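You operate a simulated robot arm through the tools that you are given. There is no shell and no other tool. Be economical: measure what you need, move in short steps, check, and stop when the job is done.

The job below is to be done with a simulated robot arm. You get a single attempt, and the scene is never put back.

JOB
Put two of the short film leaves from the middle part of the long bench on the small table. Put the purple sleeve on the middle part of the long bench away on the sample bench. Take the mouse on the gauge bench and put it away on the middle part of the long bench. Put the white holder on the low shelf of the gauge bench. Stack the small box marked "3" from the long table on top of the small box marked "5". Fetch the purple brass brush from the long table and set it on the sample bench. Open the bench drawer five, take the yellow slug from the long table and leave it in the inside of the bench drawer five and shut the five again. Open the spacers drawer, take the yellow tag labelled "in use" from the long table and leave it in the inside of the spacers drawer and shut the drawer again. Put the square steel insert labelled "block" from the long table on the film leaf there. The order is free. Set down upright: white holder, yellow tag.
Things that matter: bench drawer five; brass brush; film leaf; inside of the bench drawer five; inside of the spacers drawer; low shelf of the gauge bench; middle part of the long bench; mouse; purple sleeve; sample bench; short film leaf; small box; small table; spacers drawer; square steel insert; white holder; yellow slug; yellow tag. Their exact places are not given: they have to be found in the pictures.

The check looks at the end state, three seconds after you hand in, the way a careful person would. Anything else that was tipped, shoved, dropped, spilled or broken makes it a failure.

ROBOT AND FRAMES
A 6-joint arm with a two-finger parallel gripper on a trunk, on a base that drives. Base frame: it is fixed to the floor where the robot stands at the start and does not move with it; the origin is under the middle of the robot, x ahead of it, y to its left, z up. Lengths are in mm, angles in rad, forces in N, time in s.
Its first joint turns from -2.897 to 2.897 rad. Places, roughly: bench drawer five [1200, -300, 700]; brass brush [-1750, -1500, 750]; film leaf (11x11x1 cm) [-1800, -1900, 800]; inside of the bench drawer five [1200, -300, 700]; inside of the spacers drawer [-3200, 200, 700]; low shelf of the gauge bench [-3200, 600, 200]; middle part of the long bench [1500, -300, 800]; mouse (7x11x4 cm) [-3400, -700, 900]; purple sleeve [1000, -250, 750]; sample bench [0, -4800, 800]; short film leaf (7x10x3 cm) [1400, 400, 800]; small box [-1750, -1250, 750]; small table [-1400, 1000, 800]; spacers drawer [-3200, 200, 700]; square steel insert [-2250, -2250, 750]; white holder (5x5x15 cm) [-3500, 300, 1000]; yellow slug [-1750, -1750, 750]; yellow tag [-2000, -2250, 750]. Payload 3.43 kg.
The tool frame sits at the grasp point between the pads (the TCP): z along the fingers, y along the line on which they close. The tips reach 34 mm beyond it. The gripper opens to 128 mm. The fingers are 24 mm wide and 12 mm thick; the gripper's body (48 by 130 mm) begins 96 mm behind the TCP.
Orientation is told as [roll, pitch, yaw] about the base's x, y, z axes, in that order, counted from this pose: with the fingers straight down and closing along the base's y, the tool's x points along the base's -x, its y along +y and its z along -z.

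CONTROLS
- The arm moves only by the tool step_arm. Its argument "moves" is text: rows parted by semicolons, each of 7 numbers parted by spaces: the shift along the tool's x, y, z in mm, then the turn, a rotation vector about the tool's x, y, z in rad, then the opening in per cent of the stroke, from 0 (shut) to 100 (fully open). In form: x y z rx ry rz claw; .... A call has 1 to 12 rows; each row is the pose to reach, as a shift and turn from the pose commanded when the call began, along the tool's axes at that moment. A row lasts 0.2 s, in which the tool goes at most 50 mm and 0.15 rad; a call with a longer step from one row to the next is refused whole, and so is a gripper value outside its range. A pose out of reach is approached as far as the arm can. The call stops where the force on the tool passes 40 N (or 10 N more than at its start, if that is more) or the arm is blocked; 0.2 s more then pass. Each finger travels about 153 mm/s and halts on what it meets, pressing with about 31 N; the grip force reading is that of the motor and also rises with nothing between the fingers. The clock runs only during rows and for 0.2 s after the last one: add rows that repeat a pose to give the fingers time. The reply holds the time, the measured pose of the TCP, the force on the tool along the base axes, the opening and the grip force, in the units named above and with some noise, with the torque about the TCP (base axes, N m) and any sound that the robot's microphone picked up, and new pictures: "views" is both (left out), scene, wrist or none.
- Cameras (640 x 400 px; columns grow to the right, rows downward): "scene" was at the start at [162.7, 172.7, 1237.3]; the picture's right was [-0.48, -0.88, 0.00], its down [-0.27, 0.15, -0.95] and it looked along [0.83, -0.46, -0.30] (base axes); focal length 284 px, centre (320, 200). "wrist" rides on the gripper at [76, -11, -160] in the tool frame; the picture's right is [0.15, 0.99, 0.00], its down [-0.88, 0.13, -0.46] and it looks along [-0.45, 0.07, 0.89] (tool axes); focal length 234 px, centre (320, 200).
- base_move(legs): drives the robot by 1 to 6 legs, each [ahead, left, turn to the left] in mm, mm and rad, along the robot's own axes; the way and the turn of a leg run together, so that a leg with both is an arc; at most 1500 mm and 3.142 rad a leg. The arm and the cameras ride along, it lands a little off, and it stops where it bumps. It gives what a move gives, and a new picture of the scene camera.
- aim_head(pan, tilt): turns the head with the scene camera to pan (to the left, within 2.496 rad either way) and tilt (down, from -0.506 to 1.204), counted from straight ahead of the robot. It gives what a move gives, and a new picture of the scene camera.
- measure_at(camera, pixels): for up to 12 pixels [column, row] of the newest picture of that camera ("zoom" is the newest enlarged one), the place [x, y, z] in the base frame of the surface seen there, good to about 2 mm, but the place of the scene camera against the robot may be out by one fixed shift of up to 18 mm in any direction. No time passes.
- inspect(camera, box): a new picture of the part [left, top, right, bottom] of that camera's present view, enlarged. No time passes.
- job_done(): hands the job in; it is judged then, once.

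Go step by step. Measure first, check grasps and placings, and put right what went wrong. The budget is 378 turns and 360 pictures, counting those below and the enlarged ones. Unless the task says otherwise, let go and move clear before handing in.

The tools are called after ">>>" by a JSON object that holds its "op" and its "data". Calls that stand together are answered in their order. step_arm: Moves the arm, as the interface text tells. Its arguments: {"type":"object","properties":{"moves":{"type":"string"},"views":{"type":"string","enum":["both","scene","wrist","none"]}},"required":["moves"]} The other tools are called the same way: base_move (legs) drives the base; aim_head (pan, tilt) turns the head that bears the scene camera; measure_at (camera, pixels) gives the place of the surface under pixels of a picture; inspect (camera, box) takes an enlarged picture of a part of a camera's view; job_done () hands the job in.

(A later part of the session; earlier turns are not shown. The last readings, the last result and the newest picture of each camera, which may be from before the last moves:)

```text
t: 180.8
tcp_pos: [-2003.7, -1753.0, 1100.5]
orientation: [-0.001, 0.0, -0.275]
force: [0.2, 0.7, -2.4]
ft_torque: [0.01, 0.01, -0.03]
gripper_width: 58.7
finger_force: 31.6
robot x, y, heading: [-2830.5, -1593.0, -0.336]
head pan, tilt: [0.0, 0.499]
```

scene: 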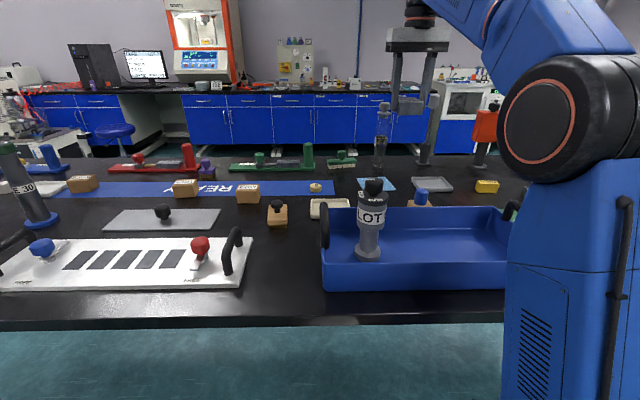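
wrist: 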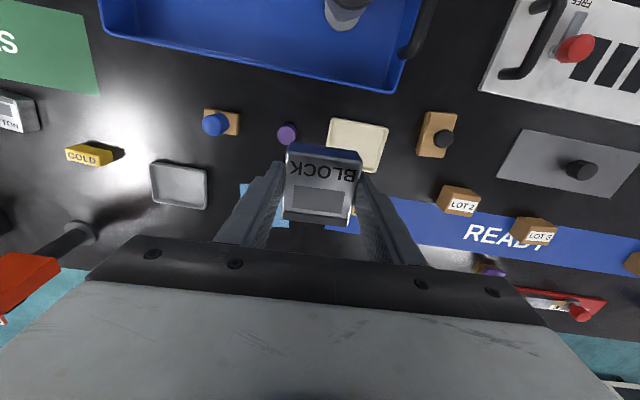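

>>> {"op": "inspect", "data": {"camera": "wrist", "box": [220, 160, 380, 260]}}

>>> {"op": "measure_at", "data": {"camera": "wrist", "pixels": [[243, 185], [258, 184], [240, 207], [283, 224], [250, 195], [355, 208], [320, 230]]}}

```text
4.00 times, centred on (300, 210) of wrist
```

zoom: 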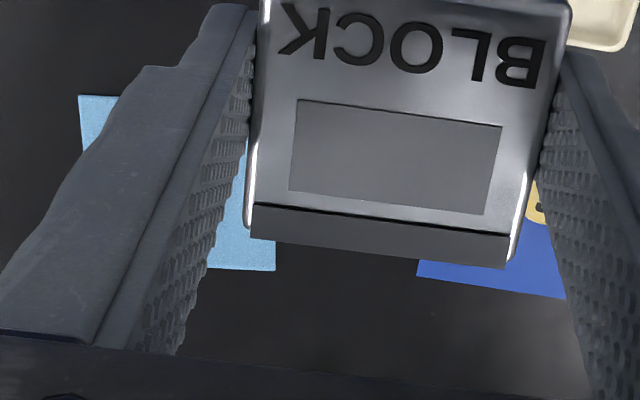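

```text
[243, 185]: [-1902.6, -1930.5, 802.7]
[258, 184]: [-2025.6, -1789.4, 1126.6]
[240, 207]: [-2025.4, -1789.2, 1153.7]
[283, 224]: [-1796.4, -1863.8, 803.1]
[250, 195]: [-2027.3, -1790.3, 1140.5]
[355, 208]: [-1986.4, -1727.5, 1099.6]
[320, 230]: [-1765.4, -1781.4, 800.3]
```

>>> {"op": "measure_at", "data": {"camera": "zoom", "pixels": [[84, 102], [84, 150], [270, 265], [225, 262], [112, 100], [240, 190], [262, 255]]}}

```text
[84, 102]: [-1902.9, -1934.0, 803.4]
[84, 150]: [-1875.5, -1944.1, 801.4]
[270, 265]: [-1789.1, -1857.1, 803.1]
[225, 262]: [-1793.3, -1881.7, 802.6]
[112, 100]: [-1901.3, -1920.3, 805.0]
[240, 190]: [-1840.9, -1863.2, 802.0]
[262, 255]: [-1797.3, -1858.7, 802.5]
```

Film leaf centre ≈(−1846,−1896), z 803. I move over it and descend.

>>> {"op": "step_arm", "data": {"moves": "-40 -20 0 0 0 0 25; -80 -40 0 0 0 0 25; -120 -60 0 0 0 0 25; -160 -80 0 0 0 0 25; -191 -95 0 0 0 0 25; -191 -95 45 0 0 0 25; -191 -95 90 0 0 0 25; -191 -95 135 0 0 0 25; -191 -95 180 0 0 0 25; -191 -95 220 0 0 0 25; -191 -95 235 0 0 0 25"}}

```text
t: 183.2
tcp_pos: [-1845.7, -1896.4, 864.4]
orientation: [0.0, 0.002, -0.276]
force: [0.6, 0.9, -2.7]
ft_torque: [-0.01, 0.0, -0.02]
gripper_width: 58.4
finger_force: 31.0
out of reach, approached as far as the arm can: row 4, 5
robot x, y, heading: [-2828.7, -1588.3, -0.335]
head pan, tilt: [0.0, 0.499]
```

scene: 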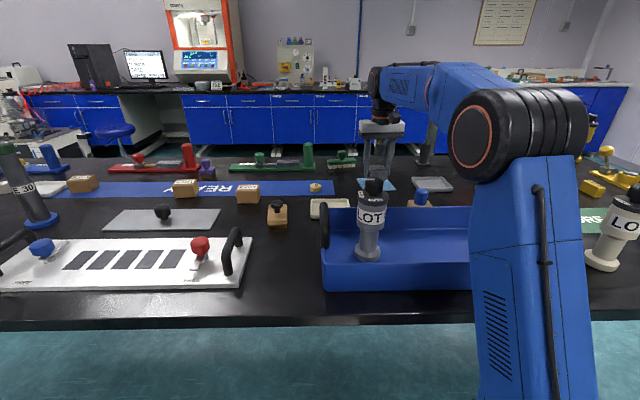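
wrist: 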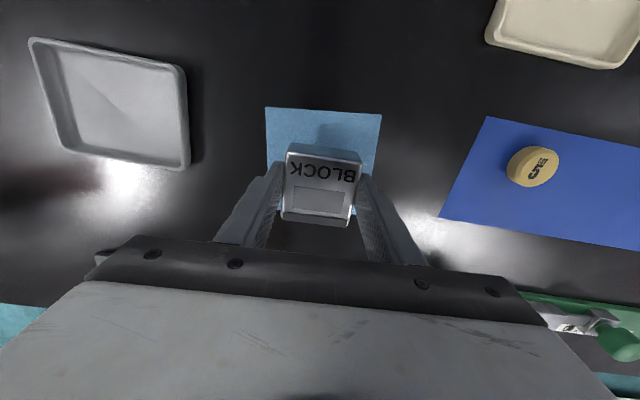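

>>> {"op": "measure_at", "data": {"camera": "wrist", "pixels": [[268, 110], [378, 118], [269, 168], [372, 170], [530, 167], [110, 100]]}}

```text
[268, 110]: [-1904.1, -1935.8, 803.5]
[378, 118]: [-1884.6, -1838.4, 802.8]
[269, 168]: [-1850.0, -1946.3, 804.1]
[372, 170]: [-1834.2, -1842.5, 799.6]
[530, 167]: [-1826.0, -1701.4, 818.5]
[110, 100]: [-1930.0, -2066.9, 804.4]
```

Centred on the film within ~4 mm. I lower onto it.

>>> {"op": "step_arm", "data": {"moves": "-3 0 8 0 0 0 25; -3 0 15 0 0 0 25; -3 0 19 0 0 0 25; -3 0 21 0 0 0 25; -3 0 22 0 0 0 25", "views": "none"}}

```text
t: 184.4
tcp_pos: [-1842.9, -1897.3, 842.7]
orientation: [0.0, 0.002, -0.275]
force: [0.3, 0.0, -2.7]
ft_torque: [0.01, 0.05, 0.02]
gripper_width: 58.7
finger_force: 31.0
robot x, y, heading: [-2825.0, -1590.5, -0.337]
head pan, tilt: [0.0, 0.499]
```

>>> {"op": "step_arm", "data": {"moves": "0 0 1 0 0 0 25; 0 0 2 0 0 0 25; 0 0 2 0 0 0 40; 0 0 2 0 0 0 56; 0 0 2 0 0 0 60; 0 0 -30 0 0 0 60; 0 0 -75 0 0 0 60; 0 0 -120 0 0 0 60; 0 0 -165 0 0 0 60; 0 0 -210 0 0 0 60; 0 0 -255 0 0 0 60"}}

```text
t: 186.8
tcp_pos: [-1860.8, -1895.1, 1068.1]
orientation: [0.0, 0.0, -0.276]
force: [0.3, -0.4, -1.3]
ft_torque: [0.01, 0.09, 0.01]
gripper_width: 76.9
finger_force: 0.1
out of reach, approached as far as the arm can: row 11
robot x, y, heading: [-2830.9, -1589.7, -0.337]
head pan, tilt: [0.0, 0.499]
```

scene: 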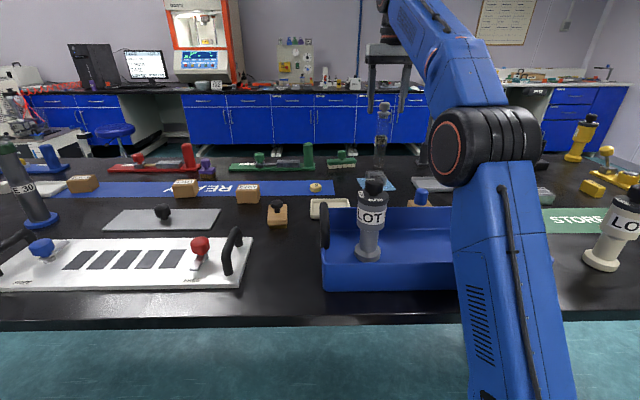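
wrist: 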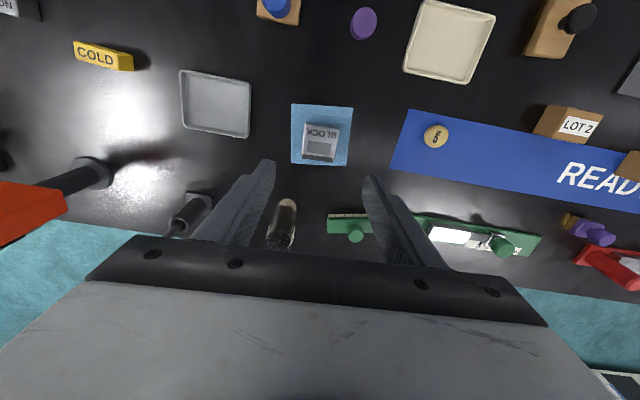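

BLOCK sits on the film leaf. Next the IN USE tag: retract/raise the arm, shift the base 380 mm right.

>>> {"op": "step_arm", "data": {"moves": "40 0 -10 0 0 -0.01 60; 80 0 -25 0 0 -0.02 60; 120 0 -40 0 0 -0.03 60; 160 0 -55 0 0 -0.04 60; 200 0 -70 0 0 -0.04 60; 245 0 -80 0 0 -0.04 60; 290 0 -80 0 0 -0.04 60", "views": "none"}}

>>> {"op": "base_move", "data": {"legs": [[0, -380, 0]]}}

```text
t: 188.4
tcp_pos: [-2139.6, -1815.3, 1149.5]
orientation: [0.001, 0.002, -0.235]
force: [1.0, 0.3, -0.7]
ft_torque: [0.04, 0.08, 0.01]
gripper_width: 77.1
finger_force: 0.0
robot x, y, heading: [-2828.0, -1589.9, -0.335]
head pan, tilt: [0.0, 0.499]
```

```text
t: 190.8
tcp_pos: [-2267.2, -2177.0, 1150.9]
orientation: [0.0, 0.0, -0.237]
force: [0.2, -0.5, -0.4]
ft_torque: [0.0, -0.02, -0.01]
gripper_width: 76.7
finger_force: 0.1
robot x, y, heading: [-2954.3, -1952.7, -0.332]
head pan, tilt: [0.0, 0.499]
```

scene: 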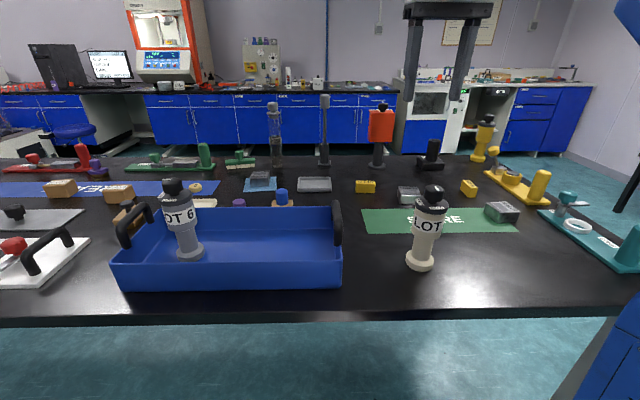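

>>> {"op": "measure_at", "data": {"camera": "scene", "pixels": [[469, 186], [462, 183], [478, 188], [408, 190], [480, 150]]}}

>>> {"op": "inspect", "data": {"camera": "scene", "box": [430, 165, 510, 215]}}

```text
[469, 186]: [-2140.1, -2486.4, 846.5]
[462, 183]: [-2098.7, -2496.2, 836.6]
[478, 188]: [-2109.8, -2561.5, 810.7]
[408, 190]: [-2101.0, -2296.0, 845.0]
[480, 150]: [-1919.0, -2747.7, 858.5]
```

```text
8.00 times, centred on (470, 190) of scene
```

zoom: 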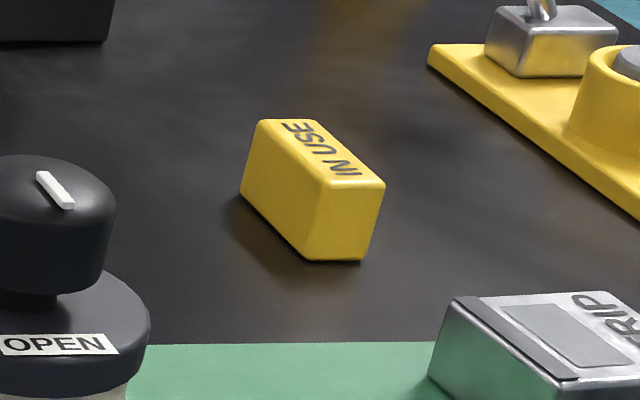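

>>> {"op": "step_arm", "data": {"moves": "-10 -43 0 0 0 0 50; -20 -86 10 0 0 0 50; -30 -129 20 0 0 0 50; -40 -172 35 0 0 0 50; -50 -215 50 0 0 0 50; -61 -258 70 0 0 0 50; -61 -258 70 0 0 0 50", "views": "wrist"}}

```text
t: 192.4
tcp_pos: [-2268.9, -2442.8, 1081.6]
orientation: [0.001, 0.002, -0.238]
force: [-0.3, 0.1, 0.9]
ft_torque: [0.0, 0.02, -0.01]
gripper_width: 63.9
finger_force: 0.0
robot x, y, heading: [-2953.0, -1952.1, -0.334]
head pan, tilt: [0.0, 0.499]
```

wrist: 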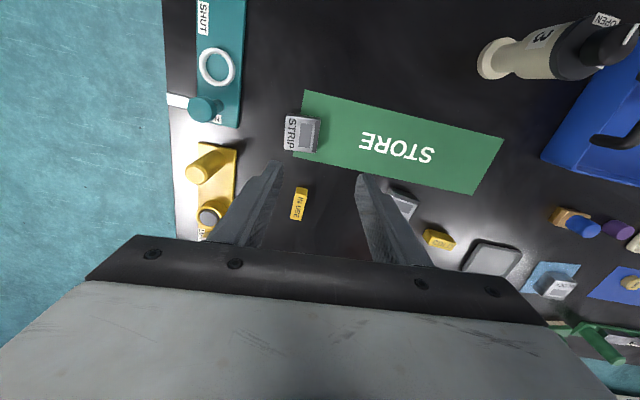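

Tag "IN USE" is at (299,204). I zoom and measure its corners.

>>> {"op": "inspect", "data": {"camera": "wrist", "box": [259, 179, 339, 229]}}

>>> {"op": "measure_at", "data": {"camera": "wrist", "pixels": [[297, 189], [306, 190], [292, 218], [302, 219], [299, 204], [320, 204]]}}

```text
8.00 times, centred on (299, 204) of wrist
```

zoom: 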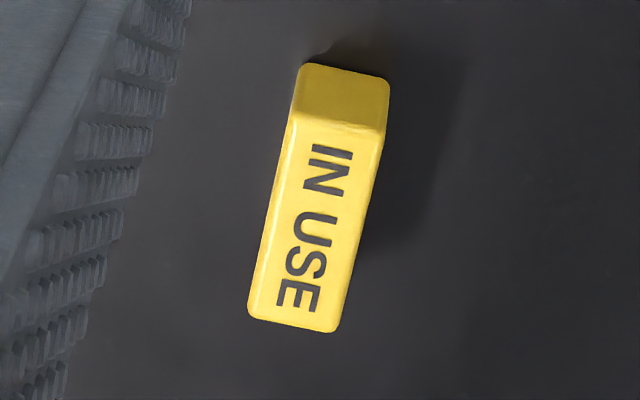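

```text
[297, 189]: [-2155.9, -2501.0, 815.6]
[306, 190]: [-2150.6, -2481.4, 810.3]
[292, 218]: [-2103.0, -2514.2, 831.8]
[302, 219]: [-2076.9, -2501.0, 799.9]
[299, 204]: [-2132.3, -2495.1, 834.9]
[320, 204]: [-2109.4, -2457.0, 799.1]
```

>>> {"op": "measure_at", "data": {"camera": "zoom", "pixels": [[298, 125], [378, 137], [256, 308], [333, 320], [318, 220], [345, 90]]}}

```text
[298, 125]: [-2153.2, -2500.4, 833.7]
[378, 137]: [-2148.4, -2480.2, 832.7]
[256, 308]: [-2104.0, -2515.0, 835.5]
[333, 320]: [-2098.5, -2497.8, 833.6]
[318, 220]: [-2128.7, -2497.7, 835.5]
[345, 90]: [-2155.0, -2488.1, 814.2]
```

>>> {"op": "step_arm", "data": {"moves": "-38 -5 10 0 0 0.02 45; -76 -10 25 0 0 0.04 45; -114 -15 45 0 0 0.06 45; -152 -20 70 0 0 0.08 45; -152 -20 115 0 0 0.08 45; -152 -20 160 0 0 0.08 45; -152 -20 160 0 0 0.08 45", "views": "wrist"}}

```text
t: 194.0
tcp_pos: [-2127.1, -2497.5, 919.6]
orientation: [0.001, 0.002, -0.318]
force: [-0.2, -0.6, 0.1]
ft_torque: [0.02, 0.02, 0.02]
gripper_width: 57.4
finger_force: 0.1
robot x, y, heading: [-2955.4, -1953.0, -0.338]
head pan, tilt: [0.0, 0.499]
```

wrist: 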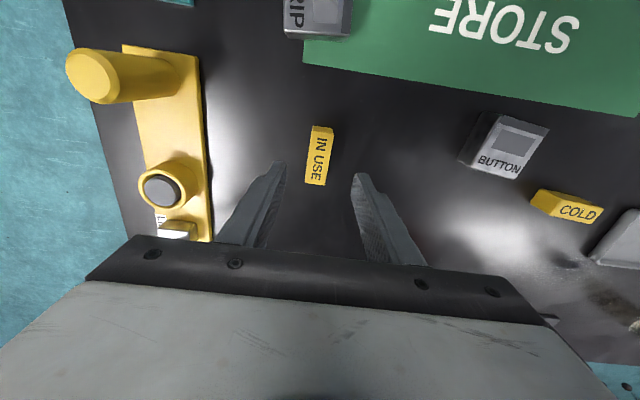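

>>> {"op": "step_arm", "data": {"moves": "0 0 35 0 0 0 45; 0 0 65 0 0 0 45; 0 0 75 0 0 0 45; 0 0 75 0 0 0 25; 0 0 75 0 0 0 12; 0 0 75 0 0 0 8; 0 0 75 0 0 0 8", "views": "wrist"}}

```text
t: 195.6
tcp_pos: [-2125.7, -2496.5, 845.7]
orientation: [0.001, 0.002, -0.319]
force: [0.1, -0.2, 0.0]
ft_torque: [0.02, 0.01, -0.02]
gripper_width: 22.6
finger_force: 30.9
robot x, y, heading: [-2956.9, -1951.6, -0.336]
head pan, tilt: [0.0, 0.499]
```

wrist: 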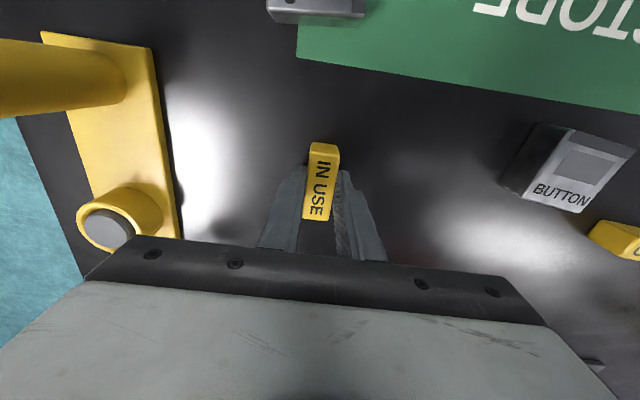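

Tag gripped (22.6 mm). I lift, retract, then drive to the open SPACERS drawer.

>>> {"op": "step_arm", "data": {"moves": "0 0 -45 0 0 0 5; 0 0 -90 0 0 0 5; 0 0 -135 0 0 0 5; 0 0 -180 0 0 0 5; 20 0 -220 0 0 0 5; 50 0 -250 0 0 0 5; 95 0 -260 0 0 0 5; 140 0 -265 0 0 0 5; 185 0 -265 0 0 0 5; 230 0 -265 0 0 0 5; 270 0 -265 0 0 0 5; 270 0 -265 0 0 0 5", "views": "none"}}

>>> {"op": "base_move", "data": {"legs": [[0, 0, 3.14], [0, -1000, 0], [0, -850, 0]]}}

>>> {"op": "aim_head", "data": {"pan": 0.0, "tilt": 0.7}}

```text
t: 198.2
tcp_pos: [-2381.3, -2414.0, 1112.6]
orientation: [0.0, 0.003, -0.316]
force: [0.4, -0.3, -0.1]
ft_torque: [0.05, 0.0, -0.01]
gripper_width: 22.7
finger_force: 31.1
robot x, y, heading: [-2956.1, -1949.0, -0.34]
head pan, tilt: [0.0, 0.499]
```

```text
t: 214.9
tcp_pos: [-2950.3, 244.6, 1110.7]
orientation: [-0.001, 0.001, 2.842]
force: [-0.3, 0.7, -0.4]
ft_torque: [0.01, -0.01, 0.02]
gripper_width: 22.7
finger_force: 30.5
robot x, y, heading: [-2369.6, -206.9, 2.827]
head pan, tilt: [0.0, 0.499]
```

scene: 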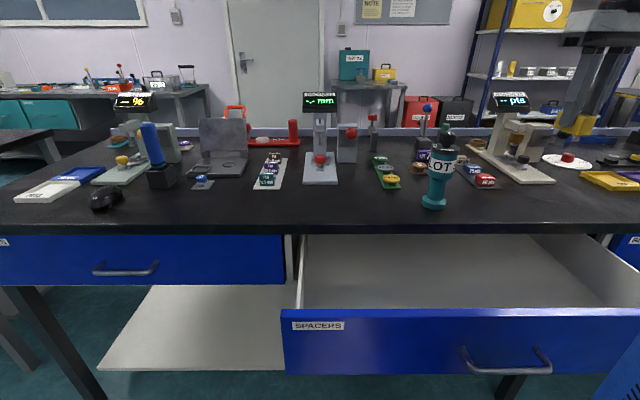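

```text
t: 215.6
tcp_pos: [-2951.0, 244.4, 1111.5]
orientation: [0.001, 0.001, 2.845]
force: [0.2, -0.2, -0.4]
ft_torque: [0.02, 0.0, -0.03]
gripper_width: 22.5
finger_force: 31.6
robot x, y, heading: [-2370.1, -205.7, 2.83]
head pan, tilt: [0.0, 0.7]
```

scene: 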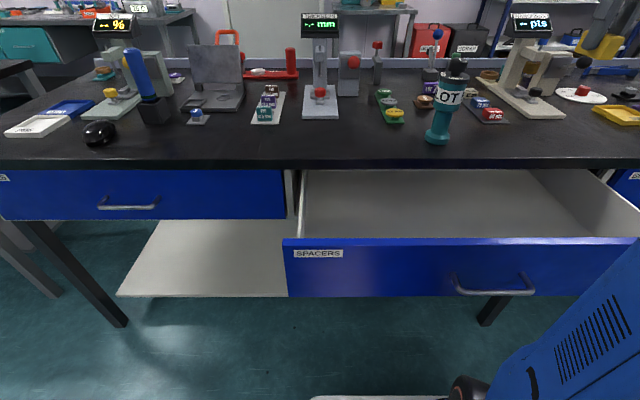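

>>> {"op": "measure_at", "data": {"camera": "scene", "pixels": [[420, 205], [400, 232], [400, 239], [430, 180], [310, 200], [590, 205], [495, 291], [580, 180]]}}

```text
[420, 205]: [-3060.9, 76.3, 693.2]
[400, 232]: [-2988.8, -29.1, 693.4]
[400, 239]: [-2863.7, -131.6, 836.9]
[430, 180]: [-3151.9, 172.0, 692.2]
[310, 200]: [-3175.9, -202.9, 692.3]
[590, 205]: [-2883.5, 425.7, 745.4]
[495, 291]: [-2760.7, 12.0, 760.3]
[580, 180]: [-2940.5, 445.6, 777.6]
```

Drawer floor ≈680, panel top ≈824 at u≈−2680. I bring the tag above the opening at (−2891,110).

>>> {"op": "step_arm", "data": {"moves": "25 28 0 0 0 0 5; 50 56 0 0 0 0 5; 75 84 0 0 0 0 5; 97 111 0 0 0 0 5; 97 111 45 0 0 0.01 5; 97 111 90 0 0 0.02 5; 97 111 135 0 0 0.02 5; 97 111 180 0 0 0.02 5; 97 111 210 0 0 0.02 5; 97 111 210 0 0 0.02 5"}}

```text
t: 217.8
tcp_pos: [-2890.9, 111.3, 900.8]
orientation: [0.001, 0.0, 2.821]
force: [-1.3, -0.4, -0.7]
ft_torque: [-0.01, 0.0, -0.04]
gripper_width: 22.7
finger_force: 31.4
robot x, y, heading: [-2370.2, -206.9, 2.822]
head pan, tilt: [0.0, 0.7]
```

scene: 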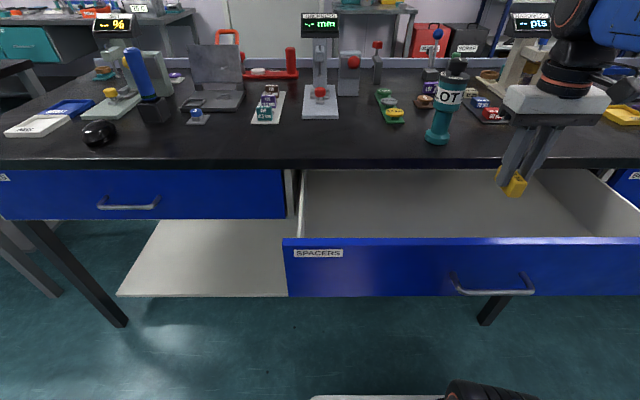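
wrist: 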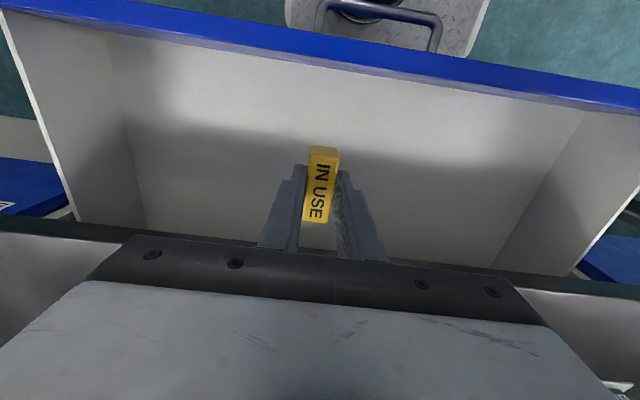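

>>> {"op": "measure_at", "data": {"camera": "wrist", "pixels": [[370, 130], [250, 170], [300, 120], [340, 30], [340, 52], [500, 260], [430, 200]]}}

>>> {"op": "step_arm", "data": {"moves": "0 0 45 0 0 0 5; 0 0 90 0 0 0 5; 0 0 130 0 0 0 5; 0 0 155 0 0 0 5; 0 0 165 0 0 0 5", "views": "wrist"}}

```text
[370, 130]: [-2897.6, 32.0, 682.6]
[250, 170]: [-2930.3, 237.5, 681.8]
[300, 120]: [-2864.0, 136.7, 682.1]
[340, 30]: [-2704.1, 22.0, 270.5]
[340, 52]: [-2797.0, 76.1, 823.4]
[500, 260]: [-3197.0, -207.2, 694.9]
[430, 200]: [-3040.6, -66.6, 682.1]
```

```text
t: 219.0
tcp_pos: [-2890.3, 110.8, 736.6]
orientation: [0.0, -0.001, 2.823]
force: [0.9, 0.2, -0.9]
ft_torque: [-0.01, 0.0, 0.03]
gripper_width: 22.6
finger_force: 30.1
robot x, y, heading: [-2371.0, -206.1, 2.824]
head pan, tilt: [0.0, 0.7]
```

wrist: 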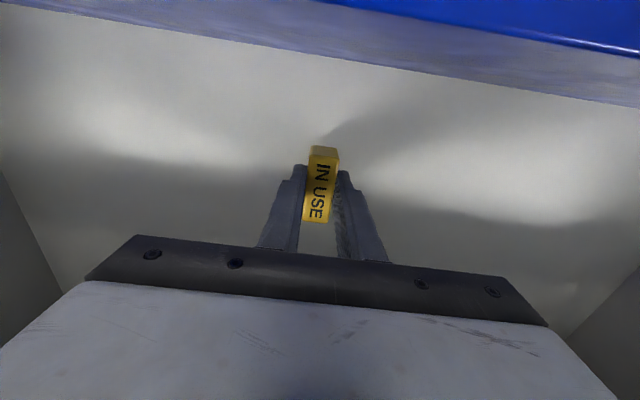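

Floor at 682; tag bottom is about 10 mm above it. I lower to contact, release and rise.

>>> {"op": "step_arm", "data": {"moves": "0 0 5 0 0 0 5; 0 0 8 0 0 0 5; 0 0 10 0 0 0 5; 0 0 10.5 0 0 0 5; 0 0 10.5 0 0 0 15; 0 0 10.5 0 0 0 30; 0 0 10.5 0 0 0 40; 0 0 -30 0 0 0 40; 0 0 -75 0 0 0 40; 0 0 -120 0 0 0 40; 0 0 -165 0 0 0 40; 0 0 -210 0 0 0 40"}}

```text
t: 221.6
tcp_pos: [-2889.6, 110.6, 946.4]
orientation: [0.0, 0.004, 2.822]
force: [0.5, 0.5, 0.3]
ft_torque: [0.0, 0.0, 0.0]
gripper_width: 51.3
finger_force: 0.0
robot x, y, heading: [-2371.7, -205.1, 2.821]
head pan, tilt: [0.0, 0.7]
```

scene: 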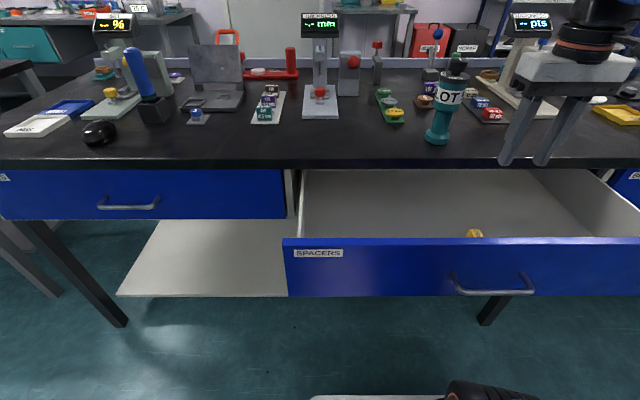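
wrist: 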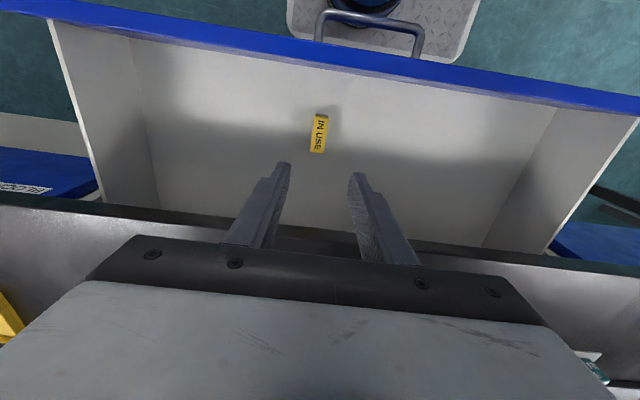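

Tag stands in the drawer. To close, I go in front of the handle with closed fingers and push on the bar.

>>> {"op": "step_arm", "data": {"moves": "40 8 -10 0 0 0 20; 80 16 -10 0 0 0 0; 120 24 -10 0 0 0 0; 160 32 -10 0 0 0 0; 195 38 -10 0 0 0 0; 195 38 35 0 0 0 0; 195 38 80 0 0 0 0; 195 38 125 0 0 0 0; 195 38 165 0 0 0 0; 195 38 184 0 0 0 0; 195 38 184 0 0 0 0"}}

```text
t: 224.0
tcp_pos: [-2717.0, 12.3, 760.8]
orientation: [0.0, 0.001, 2.822]
force: [-0.7, -0.2, 0.8]
ft_torque: [-0.03, 0.01, 0.0]
gripper_width: 0.0
finger_force: 31.0
robot x, y, heading: [-2370.0, -207.6, 2.826]
head pan, tilt: [0.0, 0.7]
```

scene: 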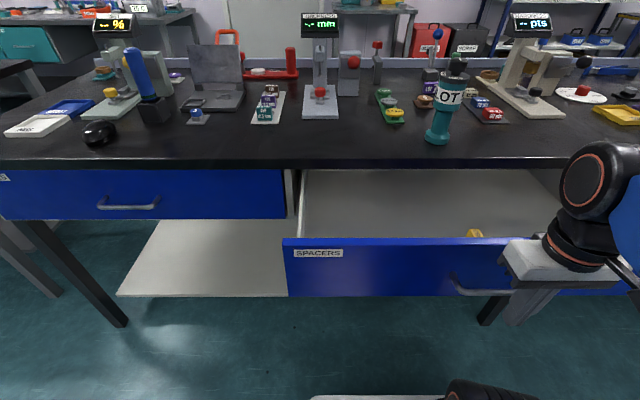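
wrist: 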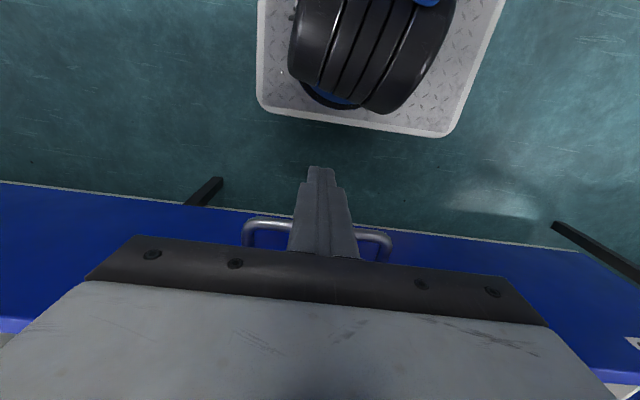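

>>> {"op": "step_arm", "data": {"moves": "-25 0 0 0 0 0 0; -50 0 0 0 0 0 0; -75 0 0 0 0 0 0; -100 0 0 0 0 0 0; -125 0 0 0 0 0 0; -150 0 0 0 0 0 0; -175 0 0 0 0 0 0; -200 0 0 0 0 0 0; -220 0 0 0 0 0 0; -238 0 0 0 0 0 0; -250 0 0 0 0 0 0; -258 0 0 0 0 0 0"}}

```text
t: 226.6
tcp_pos: [-2961.5, 93.2, 761.7]
orientation: [-0.001, 0.004, 2.823]
force: [19.3, -6.5, 2.2]
ft_torque: [-0.11, -0.34, 0.05]
gripper_width: 0.0
finger_force: 31.0
robot x, y, heading: [-2368.5, -209.7, 2.819]
head pan, tilt: [0.0, 0.7]
```

scene: 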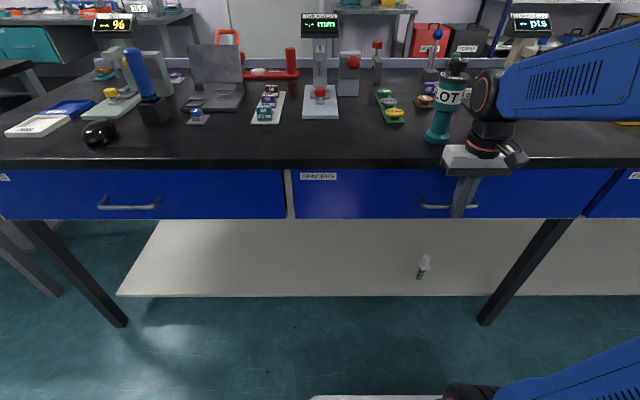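
wrist: 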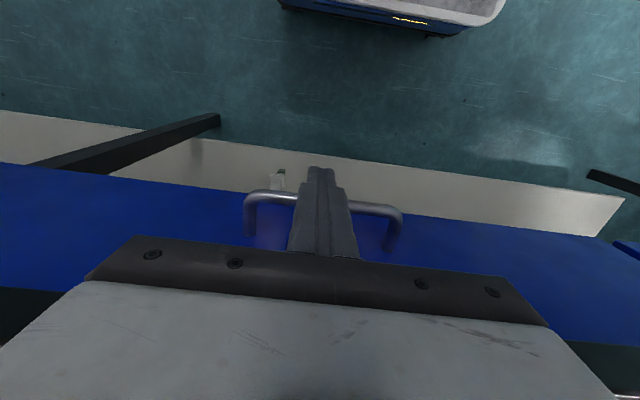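

Drawer seems shut (20 N against the stop). One more small push, then back off and rise.

>>> {"op": "step_arm", "data": {"moves": "-3 0 0 0 0 0 0; -5 0 0 0 0 0 0; 10 0 0 0 0 0 0; 50 0 0 0 0 0 0; 80 0 -30 0 0 0 0; 90 0 -75 0 0 0 0; 90 0 -120 0 0 0 0; 90 0 -165 0 0 0 30; 90 0 -210 0 0 0 60; 90 0 -255 0 0 0 70; 90 0 -290 0 0 0 70"}}

>>> {"op": "inspect", "data": {"camera": "scene", "box": [270, 150, 640, 381]}}

```text
t: 227.0
tcp_pos: [-2960.6, 93.3, 761.8]
orientation: [0.001, 0.008, 2.824]
force: [9.8, -3.1, -0.4]
ft_torque: [0.08, -0.19, 0.03]
gripper_width: 0.1
finger_force: 31.4
robot x, y, heading: [-2368.0, -202.6, 2.819]
head pan, tilt: [0.0, 0.7]
stopped in row 1: the force on the tool passed its limit (the readings are from after the stop); the commanded pose is now the measured one
```

scene: 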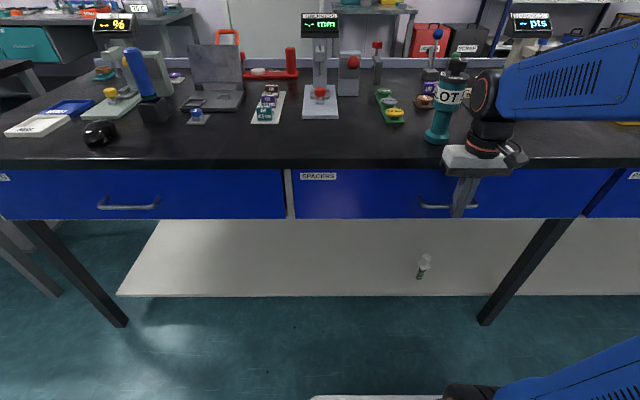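
wrist: 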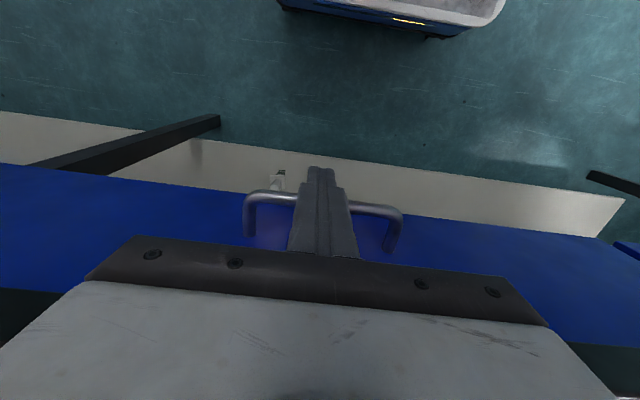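

```text
1.73 times, centred on (455, 266) of scene
```

zoom: 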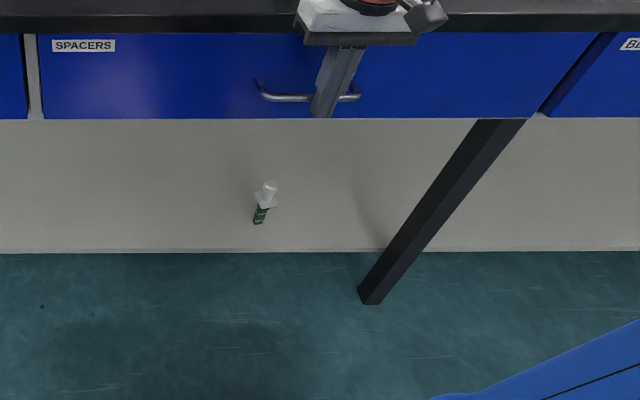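

It is at its hard stop. I back off and rise, then shift 550 mm left toward the mouse.

>>> {"op": "step_arm", "data": {"moves": "25 0 0 0 0 0 0; 60 0 0 0 0 0 0; 85 0 -30 0 0 0 0; 90 0 -75 0 0 0 0; 90 0 -120 0 0 0 0; 90 0 -165 0 0 0 30; 90 0 -210 0 0 0 60; 90 0 -255 0 0 0 70; 90 0 -300 0 0 0 70; 90 0 -340 0 0 0 70", "views": "none"}}

>>> {"op": "base_move", "data": {"legs": [[0, 600, 0]]}}

>>> {"op": "measure_at", "data": {"camera": "scene", "pixels": [[320, 130], [260, 130], [300, 130], [340, 130], [280, 140]]}}

```text
t: 229.2
tcp_pos: [-2878.3, 65.4, 1104.3]
orientation: [0.002, 0.007, 2.822]
force: [-0.4, 0.5, 0.1]
ft_torque: [-0.01, 0.0, 0.0]
gripper_width: 89.8
finger_force: 0.0
robot x, y, heading: [-2369.7, -205.9, 2.825]
head pan, tilt: [0.0, 0.7]
```

```text
t: 232.6
tcp_pos: [-3067.3, -500.4, 1103.4]
orientation: [0.0, 0.006, 2.815]
force: [-0.3, 0.0, 0.3]
ft_torque: [-0.02, 0.0, 0.01]
gripper_width: 89.7
finger_force: 0.0
robot x, y, heading: [-2562.9, -775.8, 2.818]
head pan, tilt: [0.0, 0.7]
```

scene: 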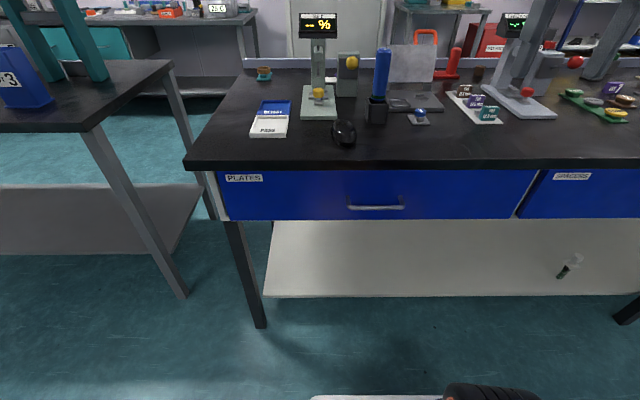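

```text
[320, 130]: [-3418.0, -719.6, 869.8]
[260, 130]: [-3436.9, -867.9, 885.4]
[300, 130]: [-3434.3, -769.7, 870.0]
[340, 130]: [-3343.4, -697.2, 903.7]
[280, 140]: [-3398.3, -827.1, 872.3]
```

>>> {"op": "step_arm", "data": {"moves": "-10 45 0 0 0 0 80; -20 90 0 0 0 0 80; -30 135 0 0 0 0 80; -40 180 0 0 0 0 80; -50 225 20 0 0 0 80; -63 267 50 0 0 0 80; -63 267 50 0 0 0 80", "views": "wrist"}}

```text
refused: row 5 steps farther than a row can; nothing moved
```

>>> {"op": "step_arm", "data": {"moves": "-10 45 0 0 0 0 80; -20 90 0 0 0 0 80; -30 135 0 0 0 0 80; -40 180 0 0 0 0 80; -50 220 15 0 0 0 80; -60 255 35 0 0 0 80; -63 267 50 0 0 0 80", "views": "wrist"}}

```text
t: 234.2
tcp_pos: [-3210.9, -735.5, 1051.9]
orientation: [-0.001, 0.007, 2.819]
force: [0.2, -0.1, 0.1]
ft_torque: [-0.01, 0.03, 0.0]
gripper_width: 102.3
finger_force: 0.1
robot x, y, heading: [-2561.6, -776.2, 2.82]
head pan, tilt: [0.0, 0.7]
```

wrist: 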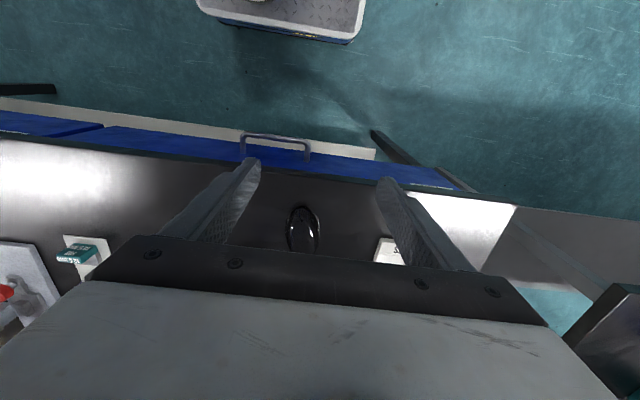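

Mouse at (302,230). I measure its outline.

>>> {"op": "inspect", "data": {"camera": "wrist", "box": [250, 190, 354, 255]}}

>>> {"op": "measure_at", "data": {"camera": "wrist", "pixels": [[302, 208], [302, 220], [302, 232], [302, 248], [289, 228], [316, 228], [285, 228], [322, 228], [270, 220], [378, 245]]}}

```text
6.15 times, centred on (302, 222) of wrist
```

zoom: 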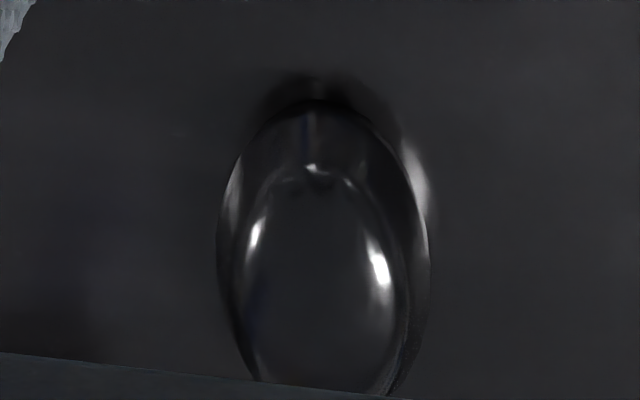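

```text
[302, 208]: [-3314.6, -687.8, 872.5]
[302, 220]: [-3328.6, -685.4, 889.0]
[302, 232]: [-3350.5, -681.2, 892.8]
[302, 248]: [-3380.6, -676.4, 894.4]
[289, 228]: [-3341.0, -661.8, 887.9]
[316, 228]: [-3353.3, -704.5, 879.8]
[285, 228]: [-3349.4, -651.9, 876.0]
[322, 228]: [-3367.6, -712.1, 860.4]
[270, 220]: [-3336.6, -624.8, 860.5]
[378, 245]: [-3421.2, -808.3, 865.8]
```

>>> {"op": "step_arm", "data": {"moves": "-41 -2 10 0 0 -0.02 72; -82 -5 25 0 0 -0.04 72; -123 -7 45 0 0 -0.05 72; -165 -9 65 0 0 -0.05 72; -165 -9 85 0 0 -0.05 72; -165 -9 85 0 0 -0.05 72"}}

```text
t: 235.6
tcp_pos: [-3364.5, -673.6, 965.6]
orientation: [0.001, 0.007, 2.866]
force: [-0.5, 0.0, -0.7]
ft_torque: [-0.03, -0.01, -0.01]
gripper_width: 92.3
finger_force: 0.1
robot x, y, heading: [-2560.3, -775.6, 2.818]
head pan, tilt: [0.0, 0.7]
```

scene: 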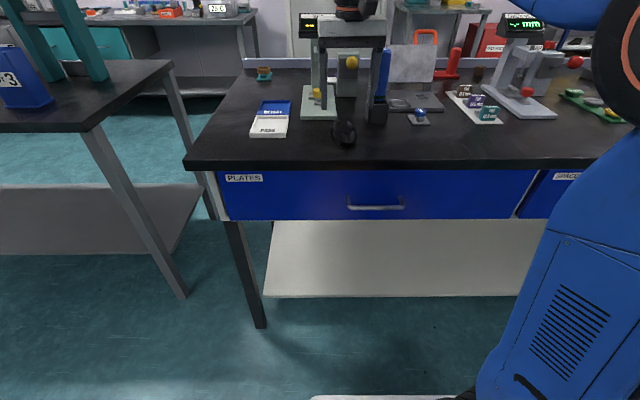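
wrist: 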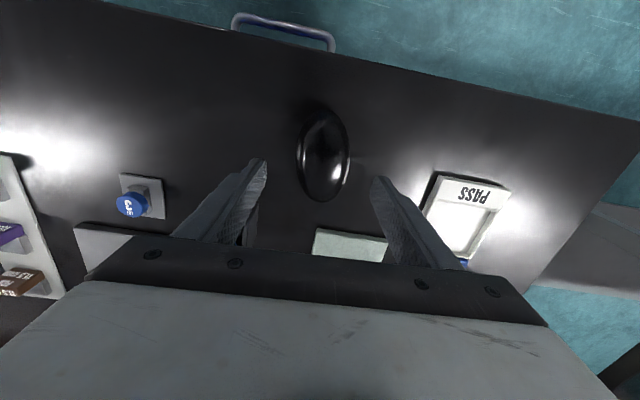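

>>> {"op": "measure_at", "data": {"camera": "wrist", "pixels": [[320, 110], [325, 198], [323, 155], [300, 150], [347, 155], [250, 225], [258, 215], [350, 235]]}}

>>> {"op": "inspect", "data": {"camera": "wrist", "box": [230, 80, 430, 205]}}

```text
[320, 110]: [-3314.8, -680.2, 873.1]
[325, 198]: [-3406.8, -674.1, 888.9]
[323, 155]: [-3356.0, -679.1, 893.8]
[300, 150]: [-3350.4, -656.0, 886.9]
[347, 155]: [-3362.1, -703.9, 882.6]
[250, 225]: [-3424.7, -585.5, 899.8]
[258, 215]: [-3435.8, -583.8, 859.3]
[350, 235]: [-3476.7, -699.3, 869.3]
```

```text
3.20 times, centred on (330, 142) of wrist
```

zoom: 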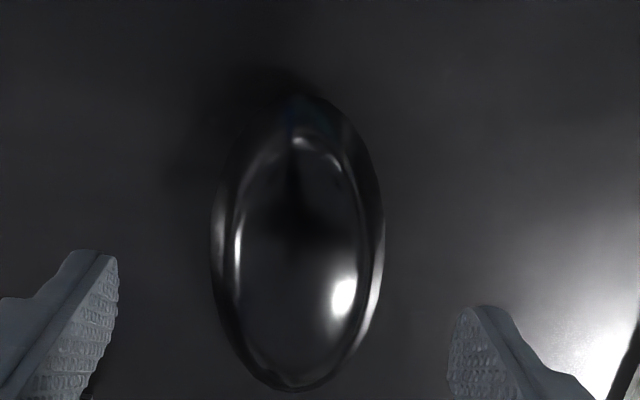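

Mouse axis is ~0.16 rad off; I rotate to match, descend and close.

>>> {"op": "step_arm", "data": {"moves": "2 2 10 0 0 -0.08 72; 3 3 25 0 0 -0.16 72; 3 3 50 0 0 -0.16 72; 3 3 66 0 0 -0.16 72; 3 3 67 0 0 -0.16 60; 3 3 67 0 0 -0.16 50; 3 3 67 0 0 -0.16 42; 3 3 67 0 0 -0.16 38; 3 3 67 0 0 -0.16 38", "views": "wrist"}}

```text
t: 237.6
tcp_pos: [-3362.4, -677.6, 898.4]
orientation: [0.003, 0.007, 3.028]
force: [-0.2, -0.6, -0.2]
ft_torque: [0.03, -0.03, 0.04]
gripper_width: 60.2
finger_force: 30.7
robot x, y, heading: [-2560.1, -777.1, 2.819]
head pan, tilt: [0.0, 0.7]
```

wrist: 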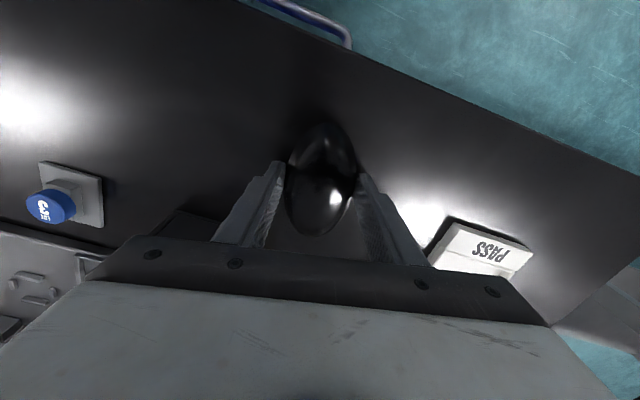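

>>> {"op": "step_arm", "data": {"moves": "0 0 -15 0 0 0 30; 0 0 -45 0 0 0 30; 0 0 -90 0 0 0 30; 0 0 -135 0 0 0 30; 0 0 -180 0 0 0 30; 15 0 -215 0 0 0.03 30; 55 0 -230 0 0 0.08 30; 95 0 -230 0 0 0.13 30; 140 0 -230 0 0 0.18 30; 185 0 -230 0 0 0.2 30; 230 0 -230 0 0 0.2 30; 260 0 -230 0 0 0.2 30", "views": "wrist"}}

```text
t: 240.2
tcp_pos: [-3104.8, -707.4, 1130.4]
orientation: [-0.001, 0.007, 2.827]
force: [-0.2, -0.5, -1.6]
ft_torque: [0.01, -0.05, -0.03]
gripper_width: 60.1
finger_force: 30.5
robot x, y, heading: [-2558.8, -775.6, 2.82]
head pan, tilt: [0.0, 0.7]
```

wrist: 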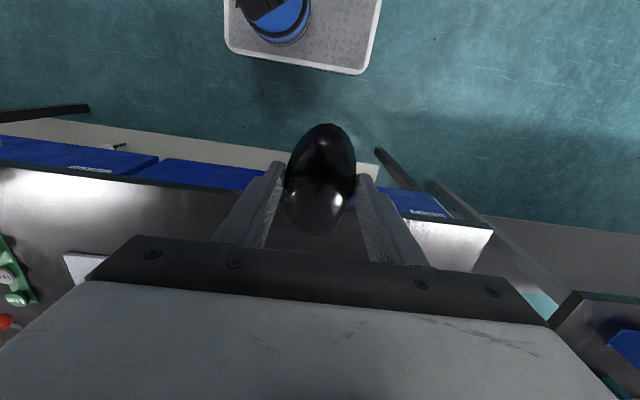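

Mouse held at 60 mm. I drive through the corridor to the middle bench.

>>> {"op": "base_move", "data": {"legs": [[0, -1139, 0], [0, 0, -3.14], [1100, 0, 0], [1050, 0, 0]]}}

```text
t: 263.5
tcp_pos: [398.6, -408.2, 1130.9]
orientation: [0.0, 0.007, -0.295]
force: [0.0, 0.7, -1.5]
ft_torque: [0.02, 0.01, 0.0]
gripper_width: 60.2
finger_force: 30.5
robot x, y, heading: [-148.1, -350.3, -0.308]
head pan, tilt: [0.0, 0.7]
```

scene: 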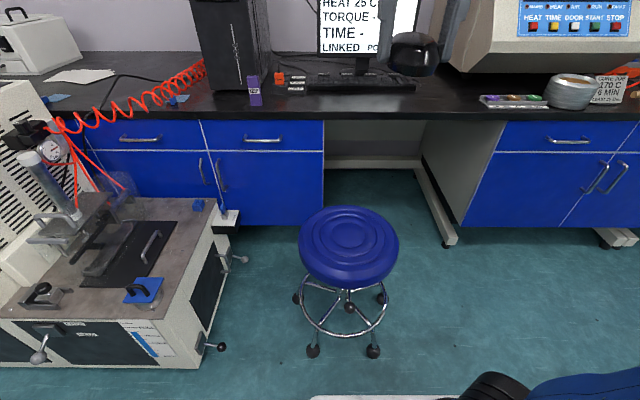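

>>> {"op": "measure_at", "data": {"camera": "scene", "pixels": [[215, 92], [262, 89], [230, 100], [230, 117], [185, 98], [254, 104], [200, 105], [262, 136], [140, 135], [300, 290], [380, 240]]}}

>>> {"op": "inspect", "data": {"camera": "scene", "box": [120, 50, 330, 181]}}

```text
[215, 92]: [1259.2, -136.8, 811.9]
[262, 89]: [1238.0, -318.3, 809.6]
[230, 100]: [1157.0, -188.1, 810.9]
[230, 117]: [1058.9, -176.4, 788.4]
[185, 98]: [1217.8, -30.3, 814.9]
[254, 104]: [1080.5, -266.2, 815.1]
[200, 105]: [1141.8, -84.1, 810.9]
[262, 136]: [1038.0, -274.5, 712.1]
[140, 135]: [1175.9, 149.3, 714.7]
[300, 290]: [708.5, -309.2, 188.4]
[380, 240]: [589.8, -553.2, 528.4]
```

```text
3.05 times, centred on (225, 116) of scene
```

zoom: 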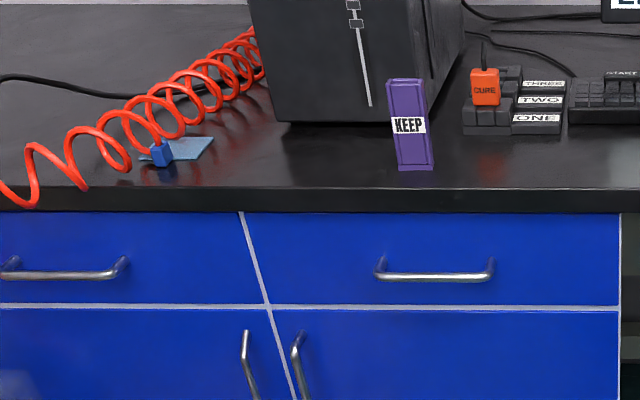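

Free spot in front of the tower at u≈1145, v≈210, i.e. (1153,−159). I shift left 380 and ahead 110.

>>> {"op": "base_move", "data": {"legs": [[0, 380, 0], [110, 0, -0.01]]}}

>>> {"op": "step_arm", "data": {"moves": "-40 -5 0 0 0 0 30; -80 -10 0 0 0 0 30; -120 -15 0 0 0 0 30; -160 -20 0 0 0 0 30; -200 -25 0 0 0 0 30; -240 -30 0 0 0 0 30; -280 -35 0 0 0 0.02 30; -320 -40 10 0 0 0.02 30; -320 -40 30 0 0 0.02 30"}}

```text
t: 266.7
tcp_pos: [616.6, -79.9, 1130.5]
orientation: [-0.001, 0.007, -0.303]
force: [-0.1, 0.2, -1.6]
ft_torque: [-0.01, 0.01, 0.01]
gripper_width: 60.2
finger_force: 31.1
robot x, y, heading: [72.0, -15.3, -0.31]
head pan, tilt: [0.0, 0.7]
```

scene: 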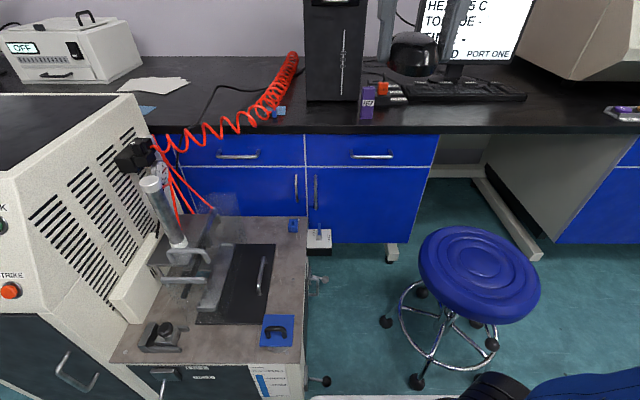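

```text
t: 268.7
tcp_pos: [909.2, -213.7, 1099.5]
orientation: [-0.001, 0.008, -0.321]
force: [0.2, 1.3, -0.3]
ft_torque: [-0.01, 0.0, 0.0]
gripper_width: 60.1
finger_force: 30.9
robot x, y, heading: [71.2, -20.0, -0.311]
head pan, tilt: [0.0, 0.7]
```

scene: 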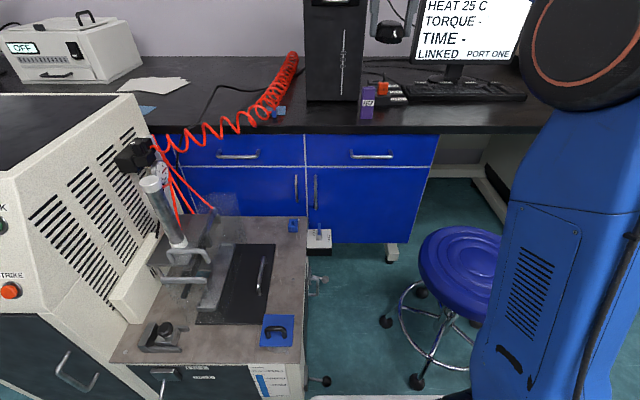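
wrist: 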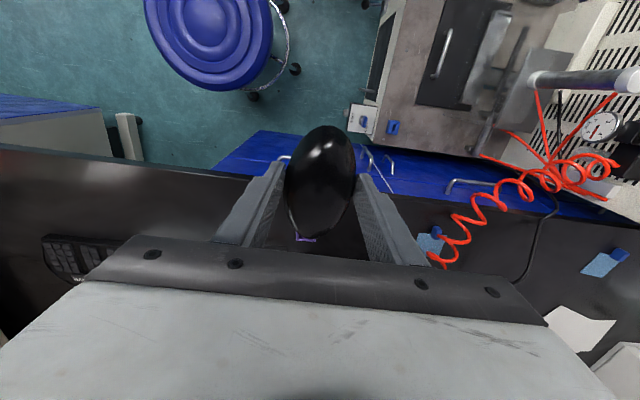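

I move over the spot and descend in two stages.

>>> {"op": "step_arm", "data": {"moves": "-40 24 0 0 0 0 30; -80 48 0 0 0 0 30; -120 72 0 0 0 0 30; -160 96 0 0 0 0 30; -195 118 0 0 0 0 30; -214 129 20 0 0 0 30; -214 129 60 0 0 0 30; -214 129 100 0 0 0 30; -214 129 140 0 0 0 30; -214 129 180 0 0 0 30; -214 129 215 0 0 0 30"}}

```text
t: 271.1
tcp_pos: [1152.2, -158.5, 882.0]
orientation: [0.0, 0.008, -0.321]
force: [-0.5, -0.3, -0.7]
ft_torque: [-0.01, 0.03, 0.01]
gripper_width: 60.1
finger_force: 30.7
out of reach, approached as far as the arm can: row 3, 4, 5, 6, 7, 8
robot x, y, heading: [71.1, -18.4, -0.314]
head pan, tilt: [0.0, 0.7]
```

scene: 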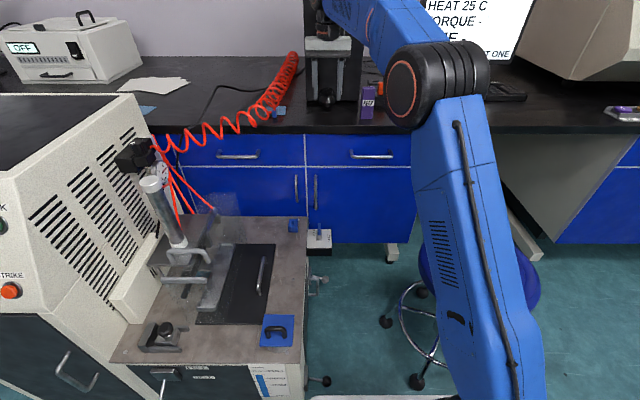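
wrist: 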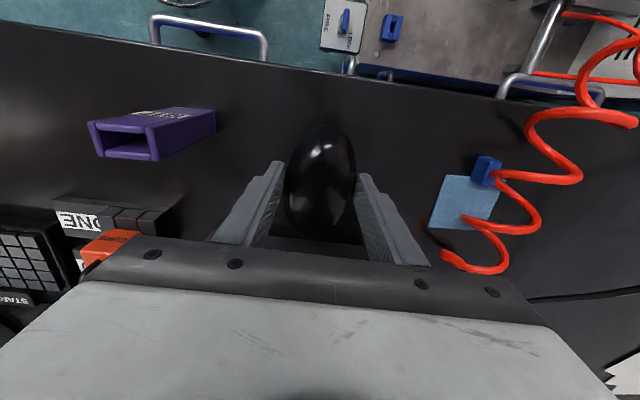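

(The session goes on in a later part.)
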